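You operate a simulated robot arm through the tools that you are given. There is no shell and no other tool. Be economical: measure what you need, move in short steps, check, and stop when the job is done.

The job below is to be done with a simulated robot arm. You get a single attempt, and the scene is never put back.

Task
Push both sample boards up to the blue level and weight them.
Fine: Stand the level lengthwise before the shelf, push each board to within 4 CM of it, lay the steel bar across both. Drop and damage nothing, leave nothing switched on. Set down upright: blue level, steel bar.

Only the result counts: the job must be done as asked and must still hold three seconds after the hand-in. Knocking over, shifting, dropping, spilling or breaking anything else fails it.

Robot
A 7-joint arm with a two-finger parallel gripper, fixed in place. Base frame: the origin is at the foot of the arm, x ahead of it, y to its left, z up; the work surface is at about z = 0.76. Lengths are in m, angles in rad, forces in N, time in s.
With the tool pointing down near the work surface it reaches from about 0.2 to 0.68 m from the base axis. Its first joint turns from -1.152 to 1.152 rad. Payload 2.4 kg.
The tool frame sits at the grasp point between the pads (the TCP): z along the fingers, y along the line on which they close. The tips reach 0.03 m beyond it. The gripper opens to 0.094 m. The fingers are 0.028 m wide and 0.01 m thick; the gripper's body (0.05 by 0.096 m) begins 0.055 m behind the TCP.
Orientation is that of the tool frame in the base frame, as a unit quaternion [x, y, z, w]. With the fingers straight down and closing along the base's y, the tool's x points along the base's -x, its y along +y and its z along -z.

Tools
- The arm moves only by the tool step_arm. Its argument "deltas" is one flat list of numbers, 7 for each row, row after row: the shift along the tool's x, y, z in m, then the turn, a rotation vector about the tool's x, y, z in rad, then the finger opening in m, from 0 to 0.094. In form: [x, y, z, ax, ay, az, claw, x, y, z, ax, ay, az, claw, ...]. A call has 1 to 20 rows; each row is the pose to reach, as a shift and turn from the pose commanded when the call began, along the tool's axes at that moment. Rows are played at 5 a second. More than 0.05 m and 0.15 rad between two rows, or a gripper value outside its range, and nothing of the call is played. A pose out of reach is approached as far as the arm can. The call stops where the force on the tool passes 90 N (or 10 N more than at its start, if that is more) or the arm is blocked; 0.2 s more then pass. The fingers move at their own pace (about 0.153 m/s each) and stop on an object; they squeeze with about 42 N. The grip force told is the motor's: it shows also when the fingers shut on nothing. Time passes only in rows, and 0.2 s behind the last, so rows that repeat a pose let the fingers close. The reply holds the time, the measured pose of the TCP, the force on the tool along the base axes, the opening and the grip force, in the units named above and with some noise, with the torque about the TCP (base axes, N m) and any sound that the robot's microphone picked up.
- Cameras (640 x 400 px; columns grow to the right, rows downward): "scene" is fixed at [0.0383, 0.4729, 1.4371]; the picture's right is [-0.74, -0.67, 0.00], its down [-0.42, 0.47, -0.77] and it looks along [0.52, -0.58, -0.63] (base axes); focal length 364 px, centre (320, 200). "wrist" rides on the gripper at [0.076, 0.014, -0.103] in the tool frame; the picture's right is [-0.18, 0.98, 0.00], its down [-0.75, -0.14, -0.64] and it looks along [-0.63, -0.12, 0.77] (tool axes); focal length 243 px, centre (320, 200). There is no depth. A picture from a camera that has moved, and an enlarged one, comes with that camera's place and axes in the base frame and with its lens.
- grab_frame(camera): a new picture of that camera. The clock stands still meanwhile.
- close_up(camera, box): a new picture of the part [left, top, right, bottom] of that camera's present view, enlarged. The clock stands still meanwhile.
- close_job(): hands the job in; it is judged then, once.

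Work in short steps. Places have to be worked out from the pictures, the camera data and where the tool is seen: move nearer, look again, correct. Check each grasp and each placing, and mend what went wrong. You have 120 turns and 76 pictures in all, those below and enlarged ones among them. Open the gripper and draw the arm clear of the work before you hand the job in, unless the task says otherwise; then end with one line.

The tools are called after ">>>" as name(argument=value, ...) on one line, values as JSON. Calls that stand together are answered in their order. step_arm: Moves the arm, as the interface text tells. Its arguments: {"type":"object","properties":{"deltas":{"type":"array"}},"required":["deltas"]} The other tools are called the same way: grab_frame (camera) takes a picture; close_up (camera, box) takes an enlarged picture of a part of a camera's view; close_job () hands the job in.

At the start:

```text
time_s: 0.0
tool_pos: [0.4168, -0.1741, 1.0349]
orientation: [-0.001, 1.0, 0.0, 0.001]
wrist_force: [0.3, 0.0, -0.3]
wrist_torque: [0.04, -0.02, 0.02]
finger_gap: 0.0939
grip_force: 0.1
```

scene: 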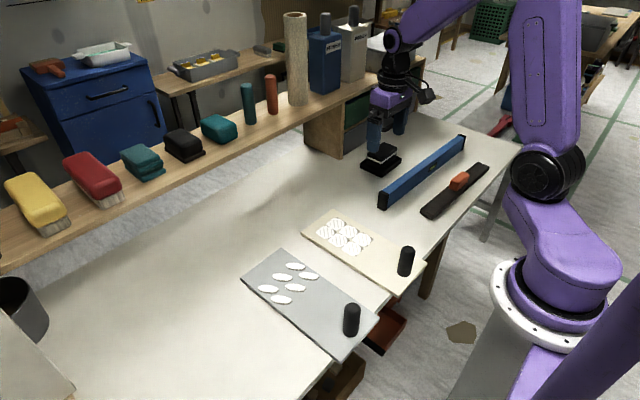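
wrist: 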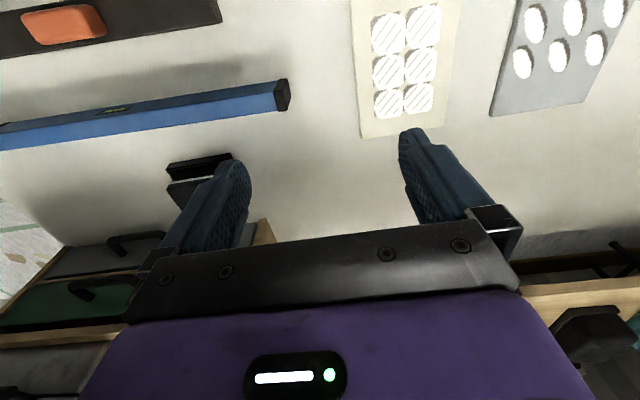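

I'll start with close views of the level and bar, the boards, and the area before the shelf.

>>> close_up(camera="scene", box=[340, 100, 520, 230])

>>> close_up(camera="scene", box=[220, 190, 440, 370])

>>> close_up(camera="scene", box=[0, 60, 420, 340])

```text
3.08 times, centred on (430, 165) of scene
camera zoom: at [0.0383, 0.4729, 1.4371], right [-0.74, -0.67, 0.0], down [-0.42, 0.47, -0.77], along [0.52, -0.58, -0.63], focal length 1119 px, centre (-18, 308)
```

zoom: 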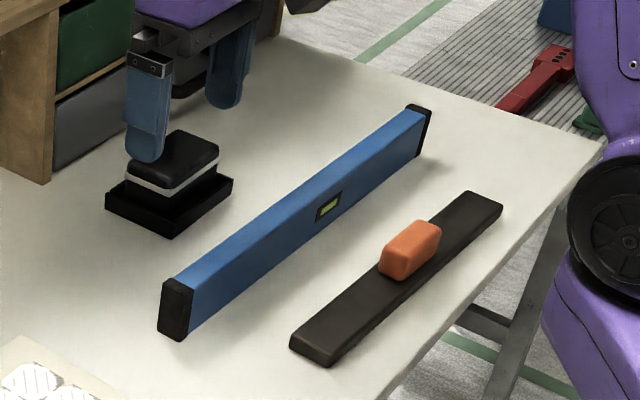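

```text
2.22 times, centred on (330, 280) of scene
camera zoom: at [0.0383, 0.4729, 1.4371], right [-0.74, -0.67, 0.0], down [-0.42, 0.47, -0.77], along [0.52, -0.58, -0.63], focal length 808 px, centre (298, 22)
```

zoom: 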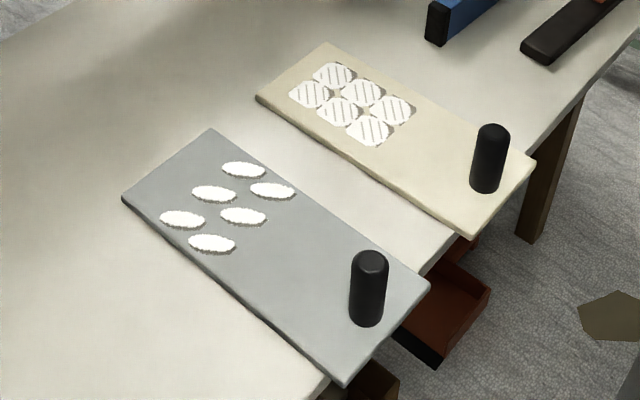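

```text
1.43 times, centred on (210, 200) of scene
camera zoom: at [0.0383, 0.4729, 1.4371], right [-0.74, -0.67, 0.0], down [-0.42, 0.47, -0.77], along [0.52, -0.58, -0.63], focal length 519 px, centre (477, 200)
```

zoom: 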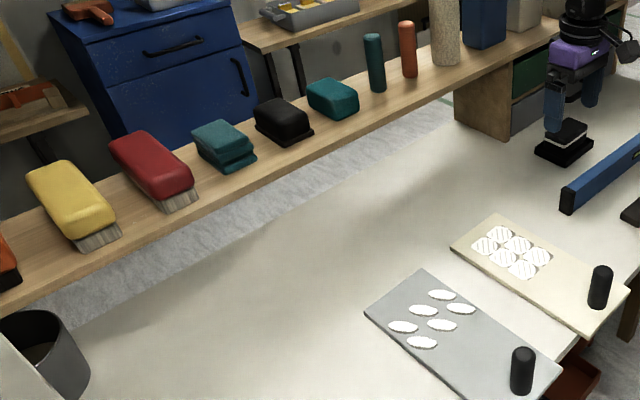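

The level stands on its edge, roughly along y, centred near (0.434, -0.485). The bar with the orange grip lies beside it, and the boards end at about x 0.53. I'll move above the level and turn the fingers to close along x.

>>> step_arm(deltas=[-0.001, -0.028, 0.003, 0, 0, 0.142, 0.094, -0.003, -0.056, 0.006, 0, 0, 0.285, 0.094, -0.004, -0.084, 0.009, 0, 0, 0.428, 0.094, -0.006, -0.112, 0.012, 0, 0, 0.571, 0.094, -0.007, -0.14, 0.015, 0, 0, 0.714, 0.094, -0.009, -0.168, 0.018, 0, 0, 0.857, 0.094, -0.01, -0.196, 0.021, 0, 0, 1.0, 0.094, -0.012, -0.224, 0.024, 0, 0, 1.142, 0.094, -0.014, -0.252, 0.027, 0, 0, 1.285, 0.094, -0.016, -0.28, 0.03, 0, 0, 1.428, 0.094, -0.017, -0.311, 0.035, 0, 0, 1.571, 0.094, -0.017, -0.311, 0.035, 0, 0, 1.571, 0.094])

>>> grab_frame(camera="wrist")

>>> grab_frame(camera="scene")

```text
time_s: 2.6
tool_pos: [0.4328, -0.4845, 1.002]
orientation: [0.708, 0.706, 0.001, 0.0]
wrist_force: [-0.2, -0.1, 0.0]
wrist_torque: [0.04, 0.01, 0.0]
finger_gap: 0.094
grip_force: 0.2
```

```text
70 pictures are left
camera wrist: at [0.4464, -0.4084, 1.104], right [0.98, -0.19, 0.0], down [-0.14, -0.75, 0.64], along [-0.12, -0.63, -0.77], focal length 243 px, centre (320, 200)
```

wrist: 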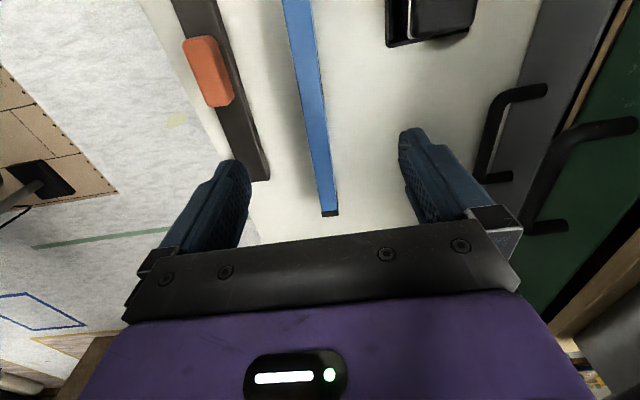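

```text
69 pictures are left
```

scene: 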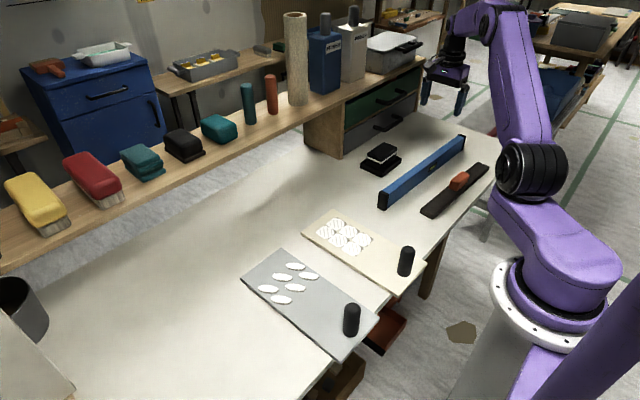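

In the wrist view the level runs at about 0.047 rad from y, with its centre near (0.4225, -0.462) and its top at about z 0.82. I'll align and come down partway.

>>> step_arm(deltas=[0.0225, -0.0105, 0.03, 0, 0, 0.047, 0.094, 0.0225, -0.0105, 0.07, 0, 0, 0.047, 0.094, 0.0225, -0.0105, 0.115, 0, 0, 0.047, 0.094, 0.0225, -0.0105, 0.115, 0, 0, 0.047, 0.094])

>>> grab_frame(camera="wrist")

>>> close_up(camera="scene", box=[340, 60, 520, 230])

```text
time_s: 3.6
tool_pos: [0.4268, -0.4625, 0.8839]
orientation: [0.723, 0.691, 0.001, 0.0]
wrist_force: [0.0, 0.4, -0.7]
wrist_torque: [0.0, -0.01, 0.0]
finger_gap: 0.094
grip_force: 0.0
```

```text
68 pictures are left
camera wrist: at [0.4432, -0.3872, 0.9871], right [0.97, -0.23, 0.0], down [-0.18, -0.75, 0.64], along [-0.15, -0.62, -0.77], focal length 243 px, centre (320, 200)
```

wrist: 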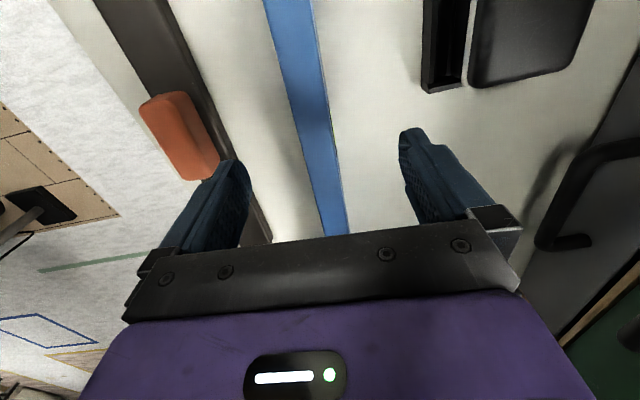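

```text
2.35 times, centred on (430, 145) of scene
camera zoom: at [0.0383, 0.4729, 1.4371], right [-0.74, -0.67, 0.0], down [-0.42, 0.47, -0.77], along [0.52, -0.58, -0.63], focal length 855 px, centre (61, 329)
```

zoom: 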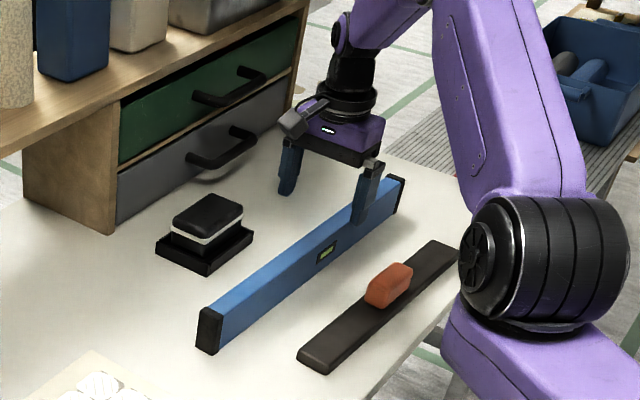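

The fingers straddle the level, which runs about 0.01 rad and 5 mm off centre. I'll correct that, come down to about z 0.805 and close.

>>> step_arm(deltas=[0.012, -0.005, 0.03, 0, 0, 0.012, 0.094, 0.012, -0.005, 0.06, 0, 0, 0.012, 0.094, 0.012, -0.005, 0.079, 0, 0, 0.012, 0.094, 0.012, -0.005, 0.079, 0, 0, 0.012, 0.094, 0.012, -0.005, 0.079, 0, 0, 0.012, 0.01, 0.012, -0.005, 0.079, 0, 0, 0.012, 0.01, 0.012, -0.005, 0.079, 0, 0, 0.012, 0.01, 0.012, -0.005, 0.079, 0, 0, 0.012, 0.01])

>>> close_up(camera="scene", box=[340, 60, 520, 230])

```text
time_s: 5.4
tool_pos: [0.4203, -0.4525, 0.8078]
orientation: [0.727, 0.686, 0.001, 0.0]
wrist_force: [1.3, 0.2, 0.6]
wrist_torque: [-0.39, 0.03, 0.17]
finger_gap: 0.0304
grip_force: 42.2
```

```text
2.35 times, centred on (430, 145) of scene
camera zoom: at [0.0383, 0.4729, 1.4371], right [-0.74, -0.67, 0.0], down [-0.42, 0.47, -0.77], along [0.52, -0.58, -0.63], focal length 855 px, centre (61, 329)
```

zoom: 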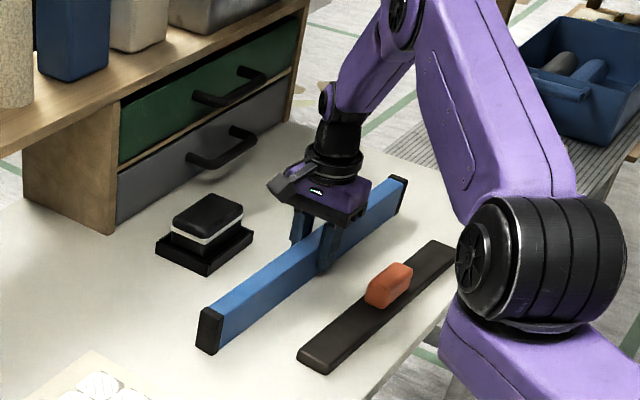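

The grip holds at a width of 30 mm. I'll lift it straight up by 0.15 m and check.

>>> step_arm(deltas=[0, 0, -0.015, 0, 0, 0, 0.01, 0, 0, -0.045, 0, 0, 0, 0.01, 0, 0, -0.08, 0, 0, 0, 0.01, 0, 0, -0.12, 0, 0, 0, 0.01, 0, 0, -0.15, 0, 0, 0, 0.01, 0, 0, -0.15, 0, 0, 0, 0.01])

>>> grab_frame(camera="scene")

```text
time_s: 6.8
tool_pos: [0.4182, -0.4513, 0.9588]
orientation: [0.727, 0.686, 0.001, 0.001]
wrist_force: [0.0, -0.1, -2.6]
wrist_torque: [0.01, 0.0, -0.04]
finger_gap: 0.03
grip_force: 41.8
```

```text
65 pictures are left
```

scene: 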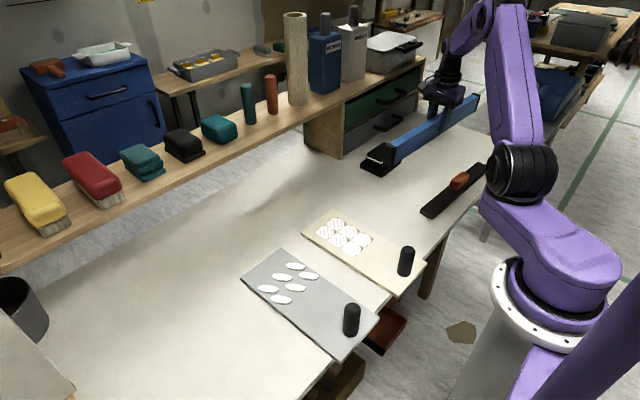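

The level hangs balanced, with almost no torque. I'll carry it to about (0.56, 0.03), taking out the yaw on the way.

>>> step_arm(deltas=[0.0376, 0.0087, 0, 0, 0, -0.0045, 0.01, 0.0752, 0.0174, 0, 0, 0, -0.009, 0.01, 0.1128, 0.0261, 0, 0, 0, -0.0136, 0.01, 0.1504, 0.0348, 0, 0, 0, -0.018, 0.01, 0.188, 0.0435, 0, 0, 0, -0.0227, 0.01, 0.2257, 0.0522, 0, 0, 0, -0.027, 0.01, 0.2633, 0.0608, 0, 0, 0, -0.0318, 0.01, 0.3009, 0.0695, 0, 0, 0, -0.036, 0.01, 0.3385, 0.0782, 0, 0, 0, -0.041, 0.01, 0.3761, 0.0869, 0, 0, 0, -0.0454, 0.01, 0.4138, 0.0956, 0, 0, 0, -0.05, 0.01, 0.4514, 0.1043, 0, 0, 0, -0.0545, 0.01, 0.489, 0.113, 0, 0, 0, -0.059, 0.01, 0.489, 0.113, 0, 0, 0, -0.059, 0.01])

>>> grab_frame(camera="scene")

>>> grab_frame(camera="wrist")

```text
time_s: 9.8
tool_pos: [0.5606, 0.0365, 0.957]
orientation: [0.706, 0.708, 0.001, 0.001]
wrist_force: [0.1, 0.3, -3.0]
wrist_torque: [0.05, -0.02, 0.02]
finger_gap: 0.0302
grip_force: 41.5
```

```text
64 pictures are left
```

scene: 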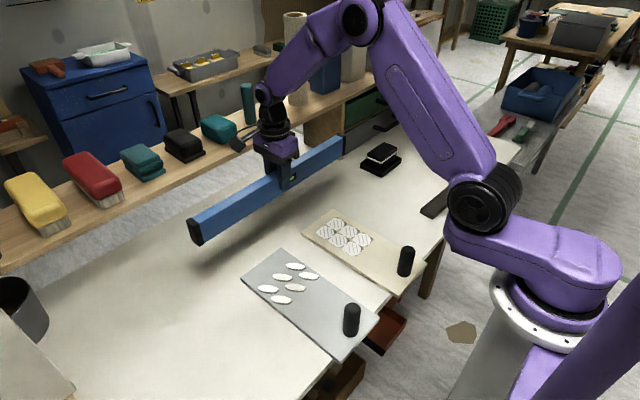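

```text
63 pictures are left
camera wrist: at [0.5732, 0.1121, 1.059], right [0.98, -0.18, 0.0], down [-0.14, -0.75, 0.64], along [-0.12, -0.63, -0.77], focal length 243 px, centre (320, 200)
```

wrist: 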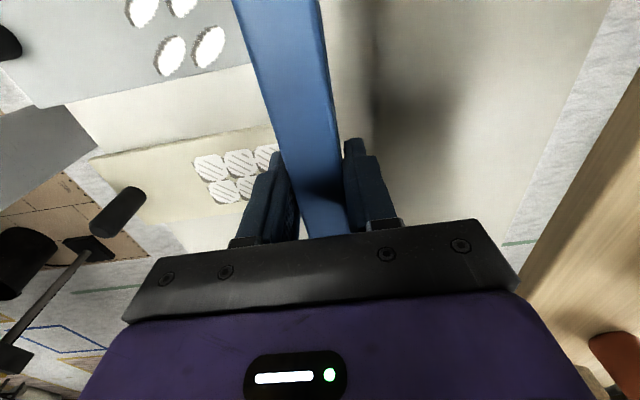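

The shelf's front edge works out at x ≈ 0.70 and z 0.945, so a level at x ≈ 0.614 leaves room for the hand. I'll move there and lower to just above the surface.

>>> step_arm(deltas=[0, 0.027, 0, 0, 0, 0, 0.01, 0, 0.054, 0, 0, 0, 0, 0.01, 0, 0.054, 0.03, 0, 0, 0, 0.01, 0, 0.054, 0.06, 0, 0, 0, 0.01, 0, 0.054, 0.09, 0, 0, 0, 0.01, 0, 0.054, 0.12, 0, 0, 0, 0.01, 0, 0.054, 0.138, 0, 0, 0, 0.01, 0, 0.054, 0.138, 0, 0, 0, 0.01])

>>> grab_frame(camera="scene")

```text
time_s: 11.6
tool_pos: [0.6133, 0.0331, 0.8193]
orientation: [0.706, 0.708, 0.001, 0.0]
wrist_force: [-0.4, 0.3, -2.0]
wrist_torque: [0.01, -0.02, 0.02]
finger_gap: 0.0299
grip_force: 42.1
```

```text
62 pictures are left
```

scene: 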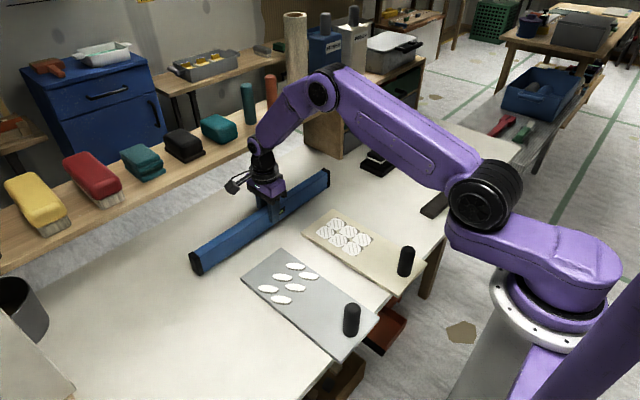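

Clear of everything. I'll lower the last centimetre in small steps.

>>> step_arm(deltas=[0, 0, 0.005, 0, 0, 0, 0.01, 0, 0, 0.009, 0, 0, 0, 0.01, 0, 0, 0.011, 0, 0, 0, 0.01, 0, 0, 0.011, 0, 0, 0, 0.01])

```text
time_s: 12.6
tool_pos: [0.6129, 0.033, 0.8096]
orientation: [0.707, 0.707, 0.001, 0.0]
wrist_force: [-0.3, 0.6, -3.0]
wrist_torque: [0.0, -0.01, -0.02]
finger_gap: 0.03
grip_force: 42.2
```

>>> step_arm(deltas=[0, 0, 0.001, 0, 0, 0, 0.01, 0, 0, 0.002, 0, 0, 0, 0.01, 0, 0, 0.003, 0, 0, 0, 0.01, 0, 0, 0.003, 0, 0, 0, 0.01])

```text
time_s: 13.6
tool_pos: [0.6149, 0.0319, 0.8075]
orientation: [0.706, 0.708, 0.002, 0.001]
wrist_force: [-11.5, 1.9, 30.9]
wrist_torque: [-0.16, 0.16, 0.01]
finger_gap: 0.0298
grip_force: 42.2
```

The level touches down: the reading is now 31 N upward. I'll back off 1 mm, open, and rise straight up.

>>> step_arm(deltas=[0, 0, -0.001, 0, 0, 0, 0.01, 0, 0, -0.001, 0, 0, 0, 0.05, 0, 0, -0.001, 0, 0, 0, 0.07, 0, 0, -0.001, 0, 0, 0, 0.07, 0, 0, -0.03, 0, 0, 0, 0.07, 0, 0, -0.07, 0, 0, 0, 0.07, 0, 0, -0.11, 0, 0, 0, 0.07, 0, 0, -0.15, 0, 0, 0, 0.07, 0, 0, -0.15, 0, 0, 0, 0.07])

>>> grab_frame(camera="wrist")

>>> close_up(camera="scene", box=[170, 120, 450, 370])

```text
time_s: 15.6
tool_pos: [0.61, 0.0334, 0.9553]
orientation: [0.706, 0.708, 0.001, 0.0]
wrist_force: [0.9, -0.1, 0.1]
wrist_torque: [0.0, 0.0, -0.01]
finger_gap: 0.0701
grip_force: 0.1
```

```text
61 pictures are left
camera wrist: at [0.623, 0.1091, 1.0573], right [0.98, -0.18, 0.0], down [-0.14, -0.75, 0.64], along [-0.12, -0.63, -0.77], focal length 243 px, centre (320, 200)
```

wrist: 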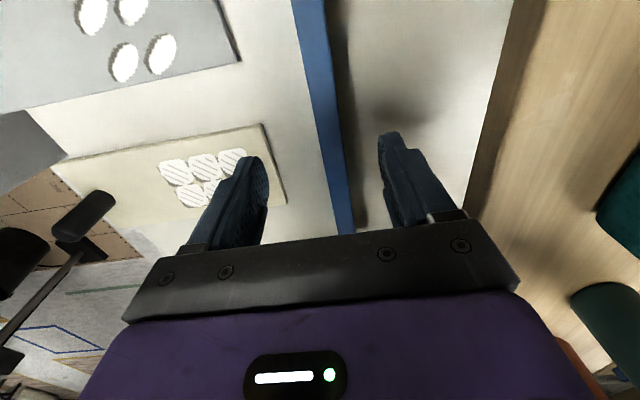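

```text
1.60 times, centred on (310, 245) of scene
camera zoom: at [0.0383, 0.4729, 1.4371], right [-0.74, -0.67, 0.0], down [-0.42, 0.47, -0.77], along [0.52, -0.58, -0.63], focal length 582 px, centre (336, 128)
```

zoom: 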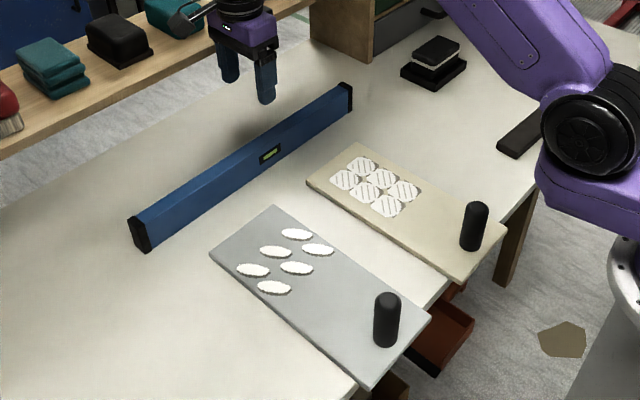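

The level stands in front of the shelf with its near face at x ≈ 0.598. The boards end at about 0.532, so they need to move about 0.05 m. I'll drag them by their knobs, the beige one first at about (0.262, -0.065), with the fingers closing along y.

>>> step_arm(deltas=[-0.009, -0.03, -0.01, 0, 0, -0.142, 0.08, -0.018, -0.06, -0.03, 0, 0, -0.285, 0.08, -0.027, -0.09, -0.03, 0, 0, -0.428, 0.08, -0.036, -0.12, -0.03, 0, 0, -0.571, 0.08, -0.045, -0.15, -0.03, 0, 0, -0.714, 0.08, -0.054, -0.18, -0.03, 0, 0, -0.857, 0.08, -0.063, -0.21, -0.03, 0, 0, -1.0, 0.08, -0.072, -0.24, -0.03, 0, 0, -1.142, 0.08, -0.081, -0.27, -0.03, 0, 0, -1.285, 0.08, -0.09, -0.3, -0.03, 0, 0, -1.428, 0.08, -0.098, -0.33, -0.03, 0, 0, -1.571, 0.08, -0.098, -0.33, -0.03, 0, 0, -1.571, 0.08])

>>> grab_frame(camera="wrist")

>>> grab_frame(camera="scene")

```text
time_s: 18.2
tool_pos: [0.2855, -0.0692, 0.9853]
orientation: [-0.001, 1.0, 0.0, 0.0]
wrist_force: [0.1, -0.4, 0.4]
wrist_torque: [0.01, 0.02, 0.01]
finger_gap: 0.0799
grip_force: 0.1
```

```text
59 pictures are left
camera wrist: at [0.2081, -0.0553, 1.0873], right [0.18, 0.98, 0.0], down [0.75, -0.14, 0.64], along [0.63, -0.12, -0.77], focal length 243 px, centre (320, 200)
```

wrist: 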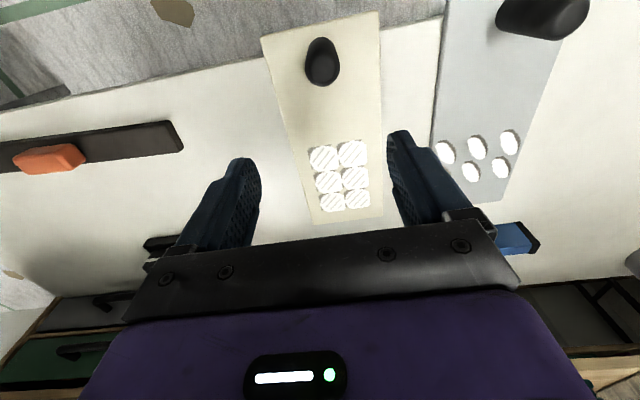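

```text
58 pictures are left
```

scene: 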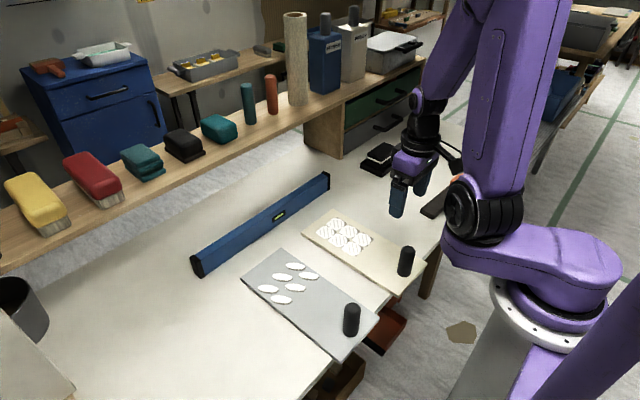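

The knob is at (0.256, -0.062) with its top at z ≈ 0.865. The beige board spans x 0.231–0.524 and y -0.126–0, and is square to x. I'll move over the knob and descend partway.

>>> step_arm(deltas=[0.0295, 0.007, 0.0, 0, 0, 0, 0.08, 0.0295, 0.007, 0.03, 0, 0, 0, 0.08, 0.0295, 0.007, 0.065, 0, 0, 0, 0.08, 0.0295, 0.007, 0.065, 0, 0, 0, 0.08])

>>> grab_frame(camera="wrist")

>>> close_up(camera="scene", box=[290, 130, 470, 310])

```text
time_s: 19.2
tool_pos: [0.2546, -0.0607, 0.9189]
orientation: [-0.001, 1.0, 0.001, 0.001]
wrist_force: [-0.1, -1.1, -0.1]
wrist_torque: [0.0, 0.03, -0.03]
finger_gap: 0.08
grip_force: 0.1
```

```text
57 pictures are left
camera wrist: at [0.1773, -0.0463, 1.0208], right [0.18, 0.98, 0.0], down [0.75, -0.14, 0.64], along [0.63, -0.12, -0.77], focal length 243 px, centre (320, 200)
```

wrist: 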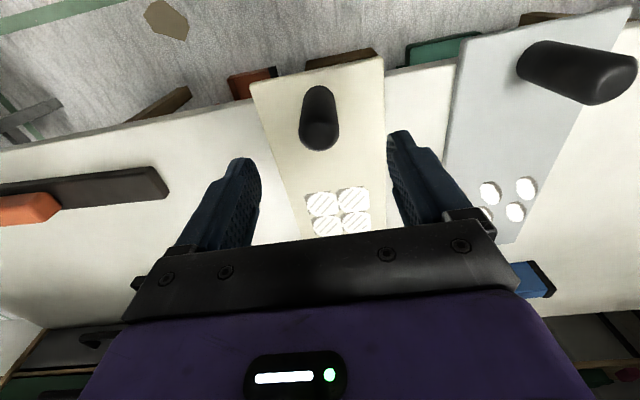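

```text
2.22 times, centred on (380, 220) of scene
camera zoom: at [0.0383, 0.4729, 1.4371], right [-0.74, -0.67, 0.0], down [-0.42, 0.47, -0.77], along [0.52, -0.58, -0.63], focal length 808 px, centre (187, 156)
```

zoom: 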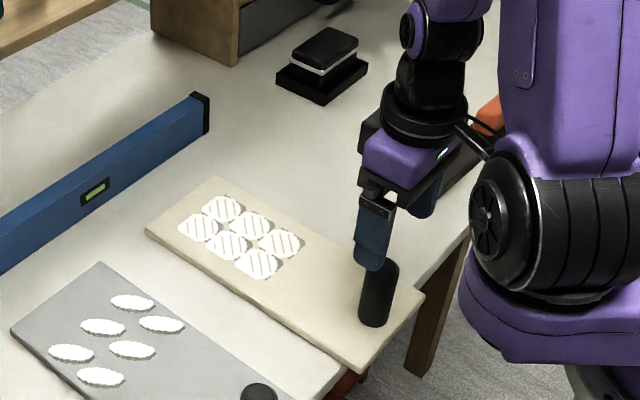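

The knob is centred under the TCP at (0.254, -0.061). I'll descend to z ≈ 0.83 and close.

>>> step_arm(deltas=[0, 0, 0.03, 0, 0, 0, 0.08, 0, 0, 0.06, 0, 0, 0, 0.08, 0, 0, 0.088, 0, 0, 0, 0.08, 0, 0, 0.088, 0, 0, 0, 0.08, 0, 0, 0.088, 0, 0, 0, 0.01, 0, 0, 0.088, 0, 0, 0, 0.01, 0, 0, 0.088, 0, 0, 0, 0.01])

>>> close_up(camera="scene", box=[290, 130, 470, 310])

```text
time_s: 20.8
tool_pos: [0.2542, -0.0618, 0.8328]
orientation: [0.0, 1.0, 0.001, 0.001]
wrist_force: [0.6, -0.8, -0.5]
wrist_torque: [-0.05, 0.01, -0.01]
finger_gap: 0.0316
grip_force: 42.0
```

```text
2.22 times, centred on (380, 220) of scene
camera zoom: at [0.0383, 0.4729, 1.4371], right [-0.74, -0.67, 0.0], down [-0.42, 0.47, -0.77], along [0.52, -0.58, -0.63], focal length 808 px, centre (187, 156)
```

zoom: 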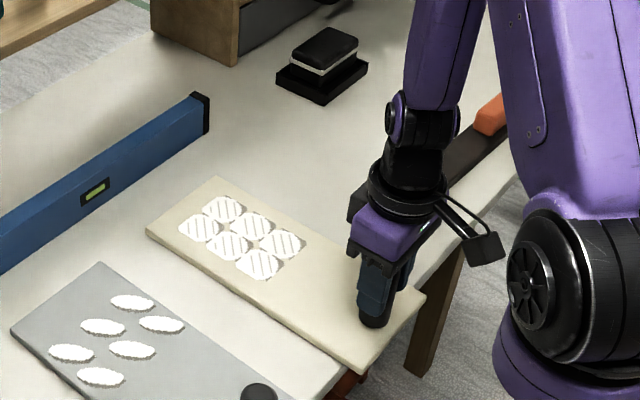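

The knob is gripped at 31.6 mm. I'll slide the board forward slowly, 30 mm to start.

>>> step_arm(deltas=[-0.004, 0, 0, 0, 0, 0, 0.01, -0.008, 0, 0, 0, 0, 0, 0.01, -0.013, 0, 0, 0, 0, 0, 0.01, -0.018, 0, 0, 0, 0, 0, 0.01, -0.023, 0, 0, 0, 0, 0, 0.01, -0.027, 0, 0, 0, 0, 0, 0.01, -0.03, 0, 0, 0, 0, 0, 0.01])

>>> close_up(camera="scene", box=[220, 160, 440, 340])

```text
time_s: 22.4
tool_pos: [0.2859, -0.0591, 0.8315]
orientation: [-0.001, 1.0, 0.0, 0.001]
wrist_force: [-2.3, 0.0, 4.1]
wrist_torque: [-0.3, 0.07, -0.06]
finger_gap: 0.0312
grip_force: 41.6
```

```text
2.22 times, centred on (330, 250) of scene
camera zoom: at [0.0382, 0.473, 1.4371], right [-0.74, -0.67, 0.0], down [-0.42, 0.47, -0.77], along [0.52, -0.58, -0.63], focal length 808 px, centre (298, 89)
```

zoom: 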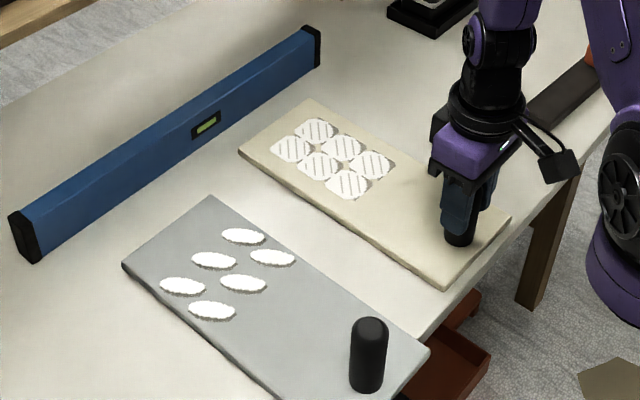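

Same-camera measurement gives a remaining gap of about 45 mm. I'll push another 28 mm.

>>> step_arm(deltas=[-0.004, 0, 0, 0, 0, 0, 0.01, -0.009, 0, 0, 0, 0, 0, 0.01, -0.014, 0, 0, 0, 0, 0, 0.01, -0.019, 0, 0, 0, 0, 0, 0.01, -0.024, 0, 0, 0, 0, 0, 0.01, -0.028, 0, 0, 0, 0, 0, 0.01, -0.028, 0, 0, 0, 0, 0, 0.01])

>>> close_up(camera="scene", box=[220, 160, 440, 340])

```text
time_s: 24.0
tool_pos: [0.3116, -0.06, 0.8312]
orientation: [-0.001, 1.0, 0.0, 0.001]
wrist_force: [-1.9, 0.5, 6.2]
wrist_torque: [-0.45, 0.13, -0.08]
finger_gap: 0.0311
grip_force: 42.0
```

```text
2.22 times, centred on (330, 250) of scene
camera zoom: at [0.0382, 0.473, 1.4371], right [-0.74, -0.67, 0.0], down [-0.42, 0.47, -0.77], along [0.52, -0.58, -0.63], focal length 808 px, centre (298, 89)
```

zoom: 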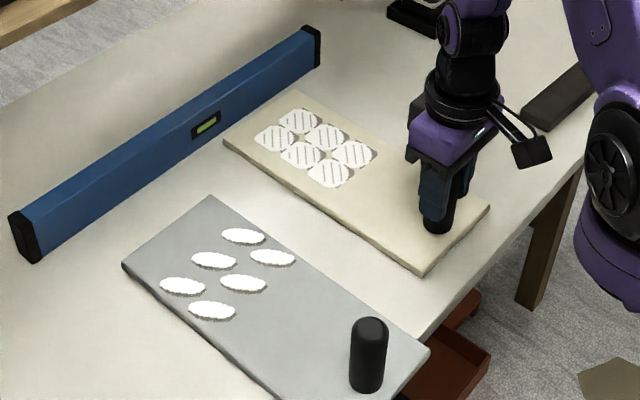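

The gap is now about 18 mm. I'll release, rise, and move over the grey board's knob near (0.256, 0.132).

>>> step_arm(deltas=[0, 0, 0, 0, 0, 0, 0.05, 0, 0, 0, 0, 0, 0, 0.08, 0, 0, 0, 0, 0, 0, 0.08, 0, 0, -0.03, 0, 0, 0, 0.08, 0, 0, -0.07, 0, 0, 0, 0.08, 0, 0, -0.09, 0, 0, 0, 0.08, 0.01, 0.04, -0.09, 0, 0, 0, 0.08, 0.02, 0.08, -0.09, 0, 0, 0, 0.08, 0.035, 0.12, -0.09, 0, 0, 0, 0.08, 0.045, 0.16, -0.09, 0, 0, 0, 0.08, 0.055, 0.192, -0.09, 0, 0, 0, 0.08, 0.055, 0.192, -0.09, 0, 0, 0, 0.08])

>>> grab_frame(camera="wrist")

>>> grab_frame(camera="scene")

```text
time_s: 26.6
tool_pos: [0.2707, 0.1345, 0.9225]
orientation: [0.0, 1.0, 0.001, 0.0]
wrist_force: [0.0, -0.1, -0.4]
wrist_torque: [0.01, 0.04, 0.0]
finger_gap: 0.0799
grip_force: 0.0
out of reach, approached as far as the arm can: row 10, 11, 12
```

```text
52 pictures are left
camera wrist: at [0.1943, 0.1492, 1.0241], right [0.18, 0.98, 0.0], down [0.75, -0.14, 0.64], along [0.63, -0.12, -0.77], focal length 243 px, centre (320, 200)
```

wrist: 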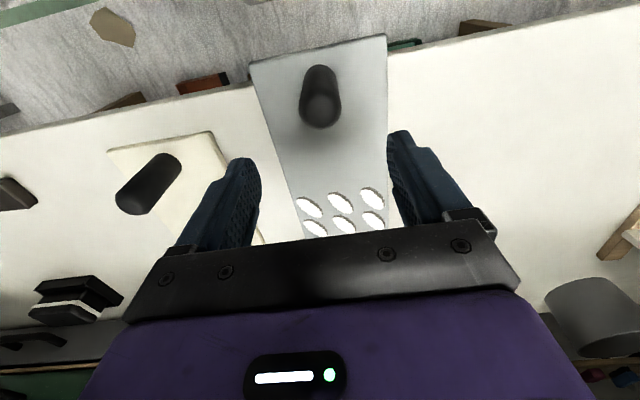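

```text
51 pictures are left
```

scene: 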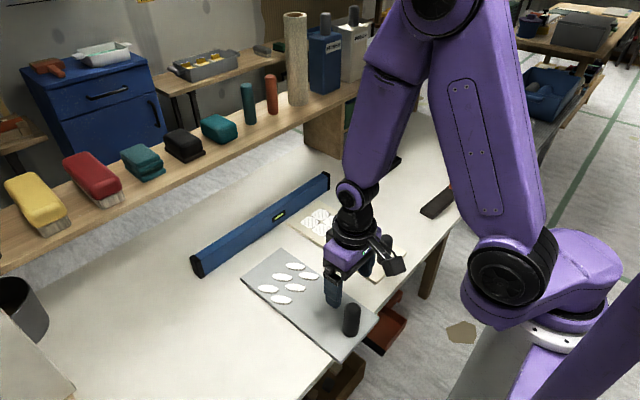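

The arm stopped at x 0.271 with this yaw, short of the knob, which is at about (0.251, 0.138). The knob is round, so I'll turn the tool toward the arm's azimuth for reach.

>>> step_arm(deltas=[0, 0, 0, 0, 0, -0.13, 0.08, 0, 0, 0, 0, 0, -0.26, 0.08, 0, 0, 0, 0, 0, -0.39, 0.08, 0, 0, 0, 0, 0, -0.48, 0.08, 0, 0, 0, 0, 0, -0.48, 0.08])

```text
time_s: 27.8
tool_pos: [0.2715, 0.1335, 0.9219]
orientation: [-0.239, 0.971, 0.001, 0.0]
wrist_force: [-0.6, 0.4, 0.4]
wrist_torque: [0.0, -0.02, 0.0]
finger_gap: 0.0801
grip_force: 0.1
```

>>> step_arm(deltas=[0.008, 0.007, 0, 0, 0, 0, 0.08, 0.0161, 0.0135, 0, 0, 0, 0, 0.08, 0.0161, 0.0135, 0, 0, 0, 0, 0.08])

>>> grab_frame(camera="wrist")

```text
time_s: 28.6
tool_pos: [0.2711, 0.1402, 0.9219]
orientation: [-0.238, 0.971, 0.0, 0.0]
wrist_force: [0.1, 0.6, -0.8]
wrist_torque: [0.0, 0.01, 0.01]
finger_gap: 0.0802
grip_force: 0.1
out of reach, approached as far as the arm can: row 1, 2, 3
```

```text
50 pictures are left
camera wrist: at [0.196, 0.1175, 1.0248], right [-0.29, 0.96, 0.0], down [0.73, 0.22, 0.64], along [0.61, 0.19, -0.77], focal length 243 px, centre (320, 200)
```

wrist: 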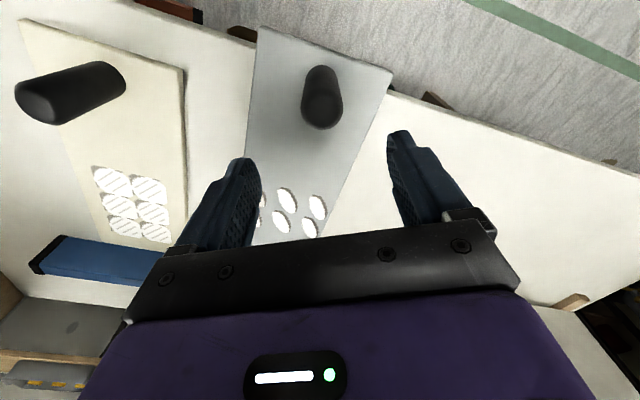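

The limit showed up at this height only; I got closer in at z 0.985 earlier. I'll rise, shift over the knob there, and then descend.

>>> step_arm(deltas=[0, 0, -0.04, 0, 0, 0, 0.08, 0, 0, -0.07, 0, 0, 0, 0.08, 0.009, 0.004, -0.07, 0, 0, 0, 0.08, 0.018, 0.008, -0.07, 0, 0, 0, 0.08, 0.018, 0.008, -0.07, 0, 0, 0, 0.08])

```text
time_s: 29.8
tool_pos: [0.2576, 0.139, 0.9944]
orientation: [-0.238, 0.971, 0.001, 0.0]
wrist_force: [0.3, 0.1, 0.7]
wrist_torque: [0.01, 0.02, -0.02]
finger_gap: 0.0799
grip_force: 0.0
out of reach, approached as far as the arm can: row 4, 5
```

Still short at x 0.258. I'll tilt the tool 0.25 rad about its closing axis so the fingers lean toward the base, which gains reach and still grips the vertical knob squarely.

>>> step_arm(deltas=[0, 0, 0, 0, 0.1, 0, 0.08, 0, 0, 0, 0, 0.2, 0, 0.08, 0.003, 0.001, 0, 0, 0.25, 0, 0.08, 0.0063, 0.002, 0, 0, 0.25, 0, 0.08, 0.0063, 0.002, 0.03, 0, 0.25, 0, 0.08, 0.0063, 0.002, 0.07, 0, 0.25, 0, 0.08, 0.0063, 0.002, 0.07, 0, 0.25, 0, 0.08])

>>> grab_frame(camera="wrist")

>>> close_up(camera="scene", box=[250, 180, 470, 370])

```text
time_s: 31.4
tool_pos: [0.2504, 0.1364, 0.9248]
orientation: [-0.236, 0.964, -0.029, -0.12]
wrist_force: [-0.2, 0.3, -0.3]
wrist_torque: [0.0, -0.05, -0.01]
finger_gap: 0.0797
grip_force: 0.0
```

```text
49 pictures are left
camera wrist: at [0.2, 0.1272, 1.042], right [-0.3, 0.95, -0.05], down [0.85, 0.29, 0.44], along [0.43, 0.09, -0.9], focal length 243 px, centre (320, 200)
```

wrist: 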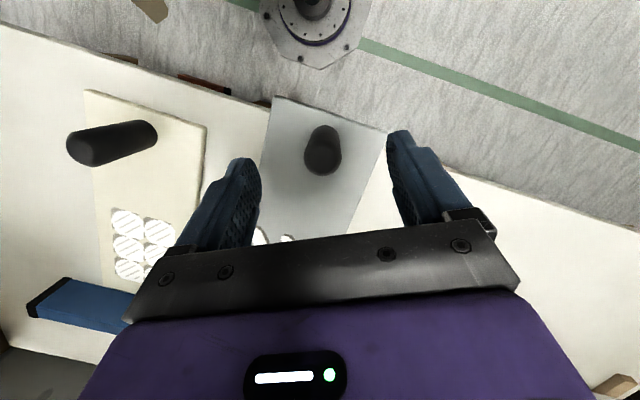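

```text
2.11 times, centred on (360, 275) of scene
camera zoom: at [0.0383, 0.4729, 1.4371], right [-0.74, -0.67, 0.0], down [-0.42, 0.47, -0.77], along [0.52, -0.58, -0.63], focal length 765 px, centre (236, 42)
```

zoom: 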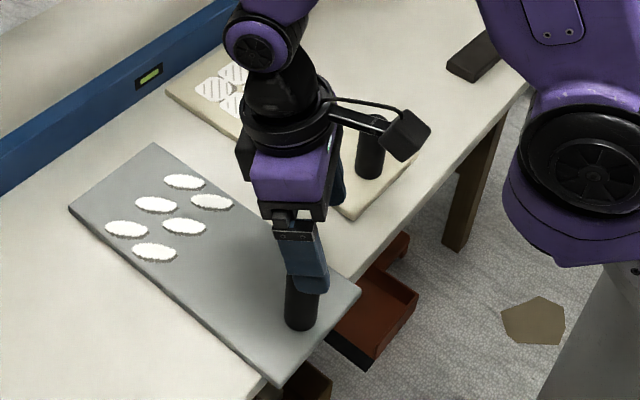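

The tilt worked: the TCP is at (0.250, 0.136) and the knob at about (0.254, 0.136). I'll descend vertically to z ≈ 0.835 and grip.

>>> step_arm(deltas=[-0.0103, -0.0016, 0.029, 0, 0, 0, 0.08, -0.0178, -0.0016, 0.058, 0, 0, 0, 0.08, -0.0253, -0.0016, 0.0872, 0, 0, 0, 0.08, -0.0253, -0.0016, 0.0872, 0, 0, 0, 0.08, -0.0253, -0.0016, 0.0872, 0, 0, 0, 0.01, -0.0253, -0.0016, 0.0872, 0, 0, 0, 0.01, -0.0253, -0.0016, 0.0872, 0, 0, 0, 0.01])

>>> close_up(camera="scene", box=[250, 180, 470, 370])

```text
time_s: 33.0
tool_pos: [0.2567, 0.1353, 0.8335]
orientation: [-0.236, 0.964, -0.03, -0.12]
wrist_force: [0.2, -0.2, 0.4]
wrist_torque: [0.01, 0.15, -0.01]
finger_gap: 0.0311
grip_force: 41.8
```

```text
2.11 times, centred on (360, 275) of scene
camera zoom: at [0.0383, 0.4729, 1.4371], right [-0.74, -0.67, 0.0], down [-0.42, 0.47, -0.77], along [0.52, -0.58, -0.63], focal length 765 px, centre (236, 42)
```

zoom: 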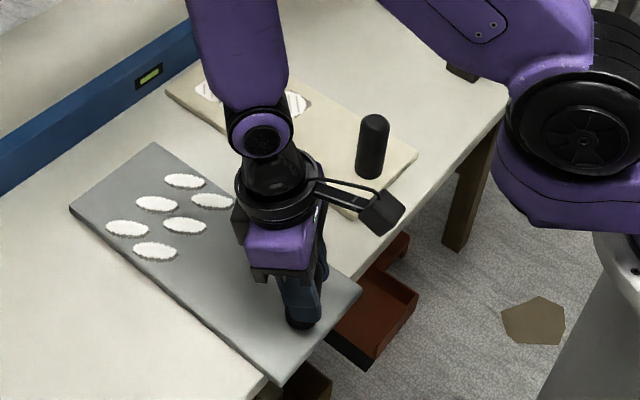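

The grey knob is gripped. I'll slide along base +x by 40 mm, slowly.

>>> step_arm(deltas=[-0.0034, -0.0018, -0.0009, 0, 0, 0, 0.01, -0.0077, -0.0042, -0.002, 0, 0, 0, 0.01, -0.012, -0.0065, -0.0031, 0, 0, 0, 0.01, -0.0163, -0.0088, -0.0042, 0, 0, 0, 0.01, -0.0206, -0.0111, -0.0053, 0, 0, 0, 0.01, -0.0249, -0.0134, -0.0064, 0, 0, 0, 0.01, -0.0292, -0.0157, -0.0074, 0, 0, 0, 0.01, -0.0326, -0.0176, -0.0083, 0, 0, 0, 0.01, -0.0344, -0.0185, -0.0088, 0, 0, 0, 0.01, -0.0344, -0.0185, -0.0088, 0, 0, 0, 0.01])

>>> close_up(camera="scene", box=[180, 160, 400, 340])

```text
time_s: 35.2
tool_pos: [0.2941, 0.1384, 0.8347]
orientation: [-0.237, 0.964, -0.03, -0.12]
wrist_force: [0.8, 0.2, 0.1]
wrist_torque: [-0.01, 0.13, -0.01]
finger_gap: 0.0314
grip_force: 42.2
```

```text
2.22 times, centred on (290, 250) of scene
camera zoom: at [0.0383, 0.4729, 1.4371], right [-0.74, -0.67, 0.0], down [-0.42, 0.47, -0.77], along [0.52, -0.58, -0.63], focal length 808 px, centre (387, 89)
```

zoom: 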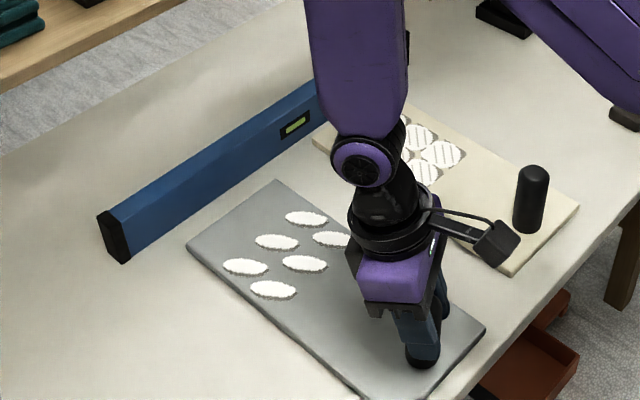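

Grey's far edge is at about 0.569 in the scene view against the level face at 0.608, so I'll push 21 mm more.

>>> step_arm(deltas=[-0.0043, -0.0023, -0.0011, 0, 0, 0, 0.01, -0.0086, -0.0046, -0.0022, 0, 0, 0, 0.01, -0.0129, -0.0069, -0.0033, 0, 0, 0, 0.01, -0.0163, -0.0088, -0.0042, 0, 0, 0, 0.01, -0.018, -0.0097, -0.0046, 0, 0, 0, 0.01, -0.018, -0.0097, -0.0046, 0, 0, 0, 0.01])

>>> close_up(camera="scene", box=[180, 160, 400, 340])

```text
time_s: 36.6
tool_pos: [0.315, 0.1367, 0.8338]
orientation: [-0.236, 0.964, -0.029, -0.12]
wrist_force: [0.6, 0.4, -0.1]
wrist_torque: [-0.01, 0.14, 0.01]
finger_gap: 0.0312
grip_force: 42.4
```

```text
2.22 times, centred on (290, 250) of scene
camera zoom: at [0.0383, 0.4729, 1.4371], right [-0.74, -0.67, 0.0], down [-0.42, 0.47, -0.77], along [0.52, -0.58, -0.63], focal length 808 px, centre (387, 89)
```

zoom: 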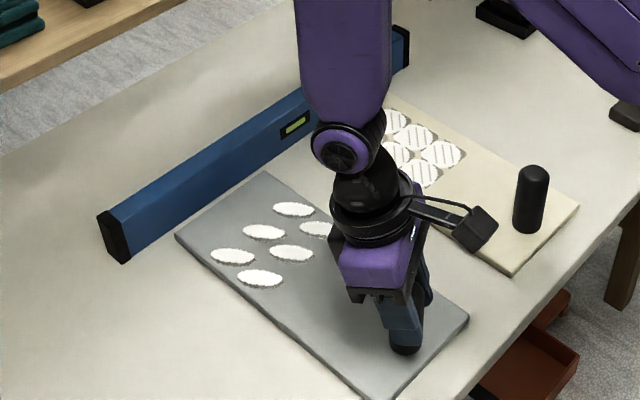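

Both boards are now about 18 mm from the level. I'll release, rise vertically, and level the tool.

>>> step_arm(deltas=[0, 0, 0, 0, 0, 0, 0.05, 0, 0, 0, 0, 0, 0, 0.08, 0, 0, 0, 0, 0, 0, 0.08, 0.0075, 0, -0.029, 0, 0, 0, 0.08, 0.017, 0, -0.066, 0, 0, 0, 0.08, 0.027, 0, -0.106, 0, 0, 0, 0.08, 0.037, 0, -0.145, 0, -0.1, 0, 0.08, 0.037, 0, -0.145, 0, -0.2, 0, 0.08, 0.037, 0, -0.145, 0, -0.25, 0, 0.08, 0.037, 0, -0.145, 0, -0.25, 0, 0.08])

>>> close_up(camera="scene", box=[170, 120, 520, 360])

```text
time_s: 38.8
tool_pos: [0.316, 0.1391, 0.9833]
orientation: [-0.239, 0.971, 0.0, 0.001]
wrist_force: [-0.6, 0.1, -0.5]
wrist_torque: [-0.01, -0.01, -0.01]
finger_gap: 0.0799
grip_force: 0.0
```

```text
1.67 times, centred on (345, 240) of scene
camera zoom: at [0.0383, 0.4729, 1.4371], right [-0.74, -0.67, 0.0], down [-0.42, 0.47, -0.77], along [0.52, -0.58, -0.63], focal length 606 px, centre (278, 133)
```

zoom: 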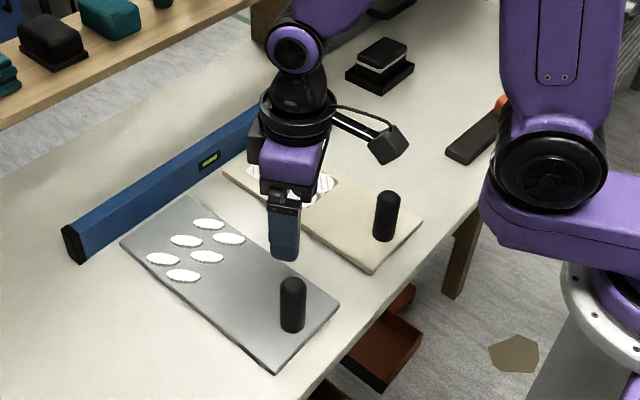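

Next is the bar: I'll move above it at about (0.33, -0.44), turning the fingers to close across it (about 0.11 rad off x).

>>> step_arm(deltas=[0.017, -0.0347, -0.001, 0, 0, 0.1443, 0.08, 0.034, -0.0693, -0.002, 0, 0, 0.2886, 0.08, 0.051, -0.104, -0.003, 0, 0, 0.4329, 0.08, 0.068, -0.1387, -0.004, 0, 0, 0.5772, 0.08, 0.085, -0.1733, -0.005, 0, 0, 0.7215, 0.08, 0.102, -0.208, -0.006, 0, 0, 0.8658, 0.08, 0.119, -0.2427, -0.007, 0, 0, 1.0101, 0.08, 0.136, -0.2773, -0.008, 0, 0, 1.1544, 0.08, 0.153, -0.312, -0.01, 0, 0, 1.2987, 0.08, 0.17, -0.3467, -0.011, 0, 0, 1.443, 0.08, 0.187, -0.3813, -0.012, 0, 0, 1.5873, 0.08, 0.204, -0.416, -0.013, 0, 0, 1.7316, 0.08, 0.221, -0.4507, -0.014, 0, 0, 1.8759, 0.08, 0.238, -0.4853, -0.016, 0, 0, 2.02, 0.08, 0.255, -0.52, -0.017, 0, 0, 2.164, 0.08, 0.255, -0.52, -0.017, 0, 0, 2.164, 0.08])

>>> grab_frame(camera="wrist")

>>> grab_frame(camera="scene")

```text
time_s: 42.2
tool_pos: [0.3318, -0.4428, 1.0004]
orientation: [0.746, 0.666, 0.002, 0.0]
wrist_force: [0.2, -0.1, 0.5]
wrist_torque: [-0.05, -0.02, 0.01]
finger_gap: 0.0802
grip_force: 0.1
```

```text
43 pictures are left
camera wrist: at [0.3526, -0.3686, 1.1029], right [0.96, -0.29, 0.0], down [-0.23, -0.73, 0.64], along [-0.19, -0.61, -0.77], focal length 243 px, centre (320, 200)
```

wrist: 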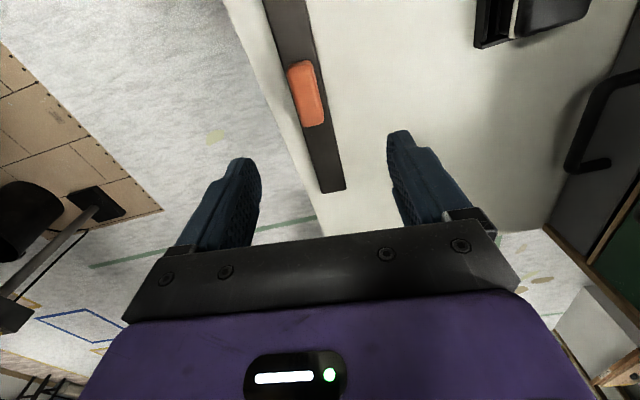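

```text
42 pictures are left
```

scene: 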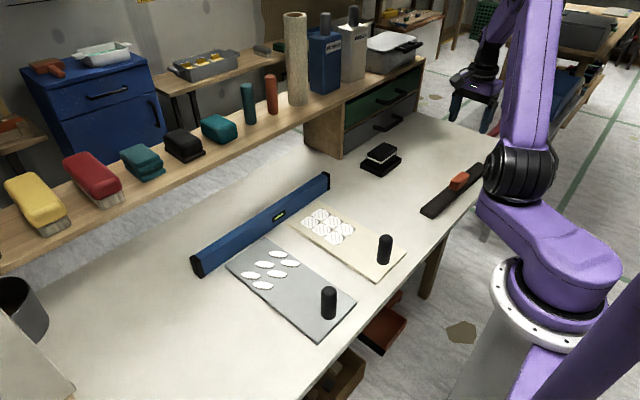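

The handle is at about (0.313, -0.448), and the bar's slope is about 0.082. I'll correct and descend to z ≈ 0.89 for a closer look.

>>> step_arm(deltas=[-0.005, -0.009, 0.03, 0, 0, -0.03, 0.08, -0.009, -0.018, 0.07, 0, 0, -0.03, 0.08, -0.009, -0.018, 0.11, 0, 0, -0.03, 0.08, -0.009, -0.018, 0.11, 0, 0, -0.03, 0.08])

>>> grab_frame(camera="wrist")

>>> close_up(camera="scene", box=[400, 100, 520, 230])

```text
time_s: 43.2
tool_pos: [0.3127, -0.4477, 0.8874]
orientation: [0.736, 0.677, 0.001, 0.001]
wrist_force: [-0.1, 0.5, 0.6]
wrist_torque: [-0.02, -0.01, -0.01]
finger_gap: 0.0799
grip_force: 0.1
```

```text
41 pictures are left
camera wrist: at [0.332, -0.374, 0.9904], right [0.96, -0.26, 0.0], down [-0.2, -0.74, 0.64], along [-0.17, -0.62, -0.77], focal length 243 px, centre (320, 200)
```

wrist: 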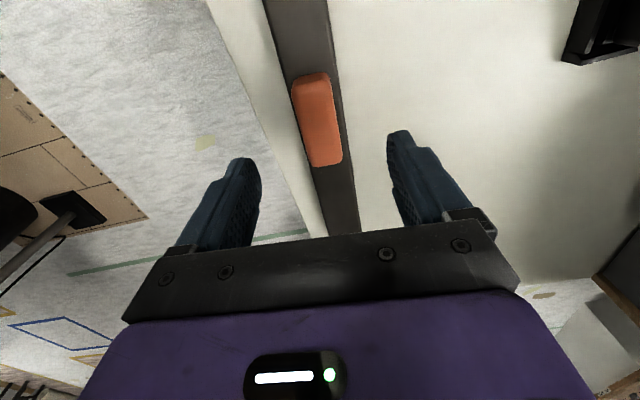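

```text
3.08 times, centred on (460, 165) of scene
camera zoom: at [0.0383, 0.4729, 1.4371], right [-0.74, -0.67, 0.0], down [-0.42, 0.47, -0.77], along [0.52, -0.58, -0.63], focal length 1119 px, centre (-111, 308)
```

zoom: 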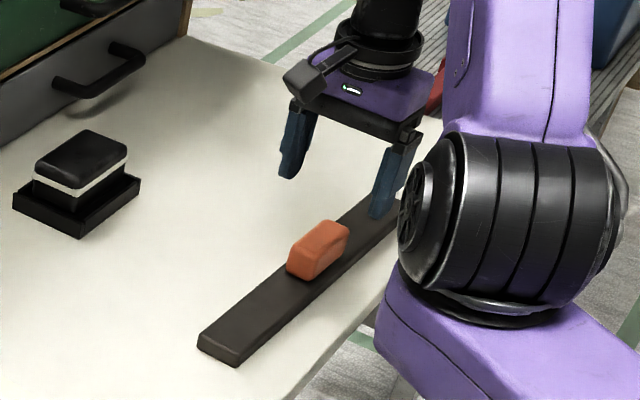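

Aligned over the handle. I'll descend so the tips sit just above the bar's top (TCP ≈ 0.817) and grip the orange handle.

>>> step_arm(deltas=[-0.001, 0, 0.03, 0, 0, 0, 0.08, -0.001, 0, 0.055, 0, 0, 0, 0.08, -0.001, 0, 0.066, 0, 0, 0, 0.08, -0.001, 0, 0.071, 0, 0, 0, 0.08, -0.001, 0, 0.071, 0, 0, 0, 0.08])

>>> close_up(camera="scene", box=[400, 100, 520, 230])

```text
time_s: 44.4
tool_pos: [0.3125, -0.4494, 0.8189]
orientation: [0.736, 0.677, 0.0, 0.0]
wrist_force: [0.1, 0.9, -1.2]
wrist_torque: [-0.03, -0.03, 0.0]
finger_gap: 0.0799
grip_force: 0.2
```

```text
3.08 times, centred on (460, 165) of scene
camera zoom: at [0.0383, 0.4729, 1.4371], right [-0.74, -0.67, 0.0], down [-0.42, 0.47, -0.77], along [0.52, -0.58, -0.63], focal length 1119 px, centre (-111, 308)
```

zoom: 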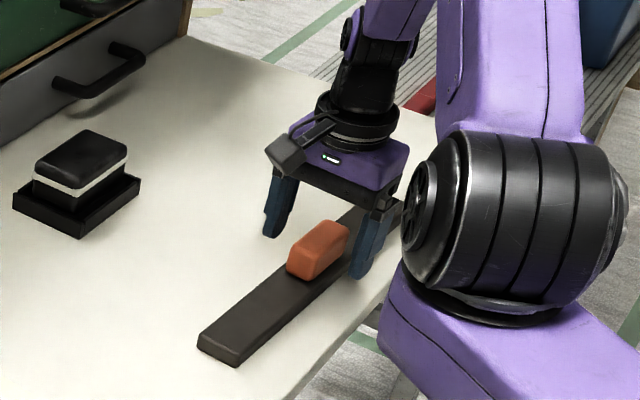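

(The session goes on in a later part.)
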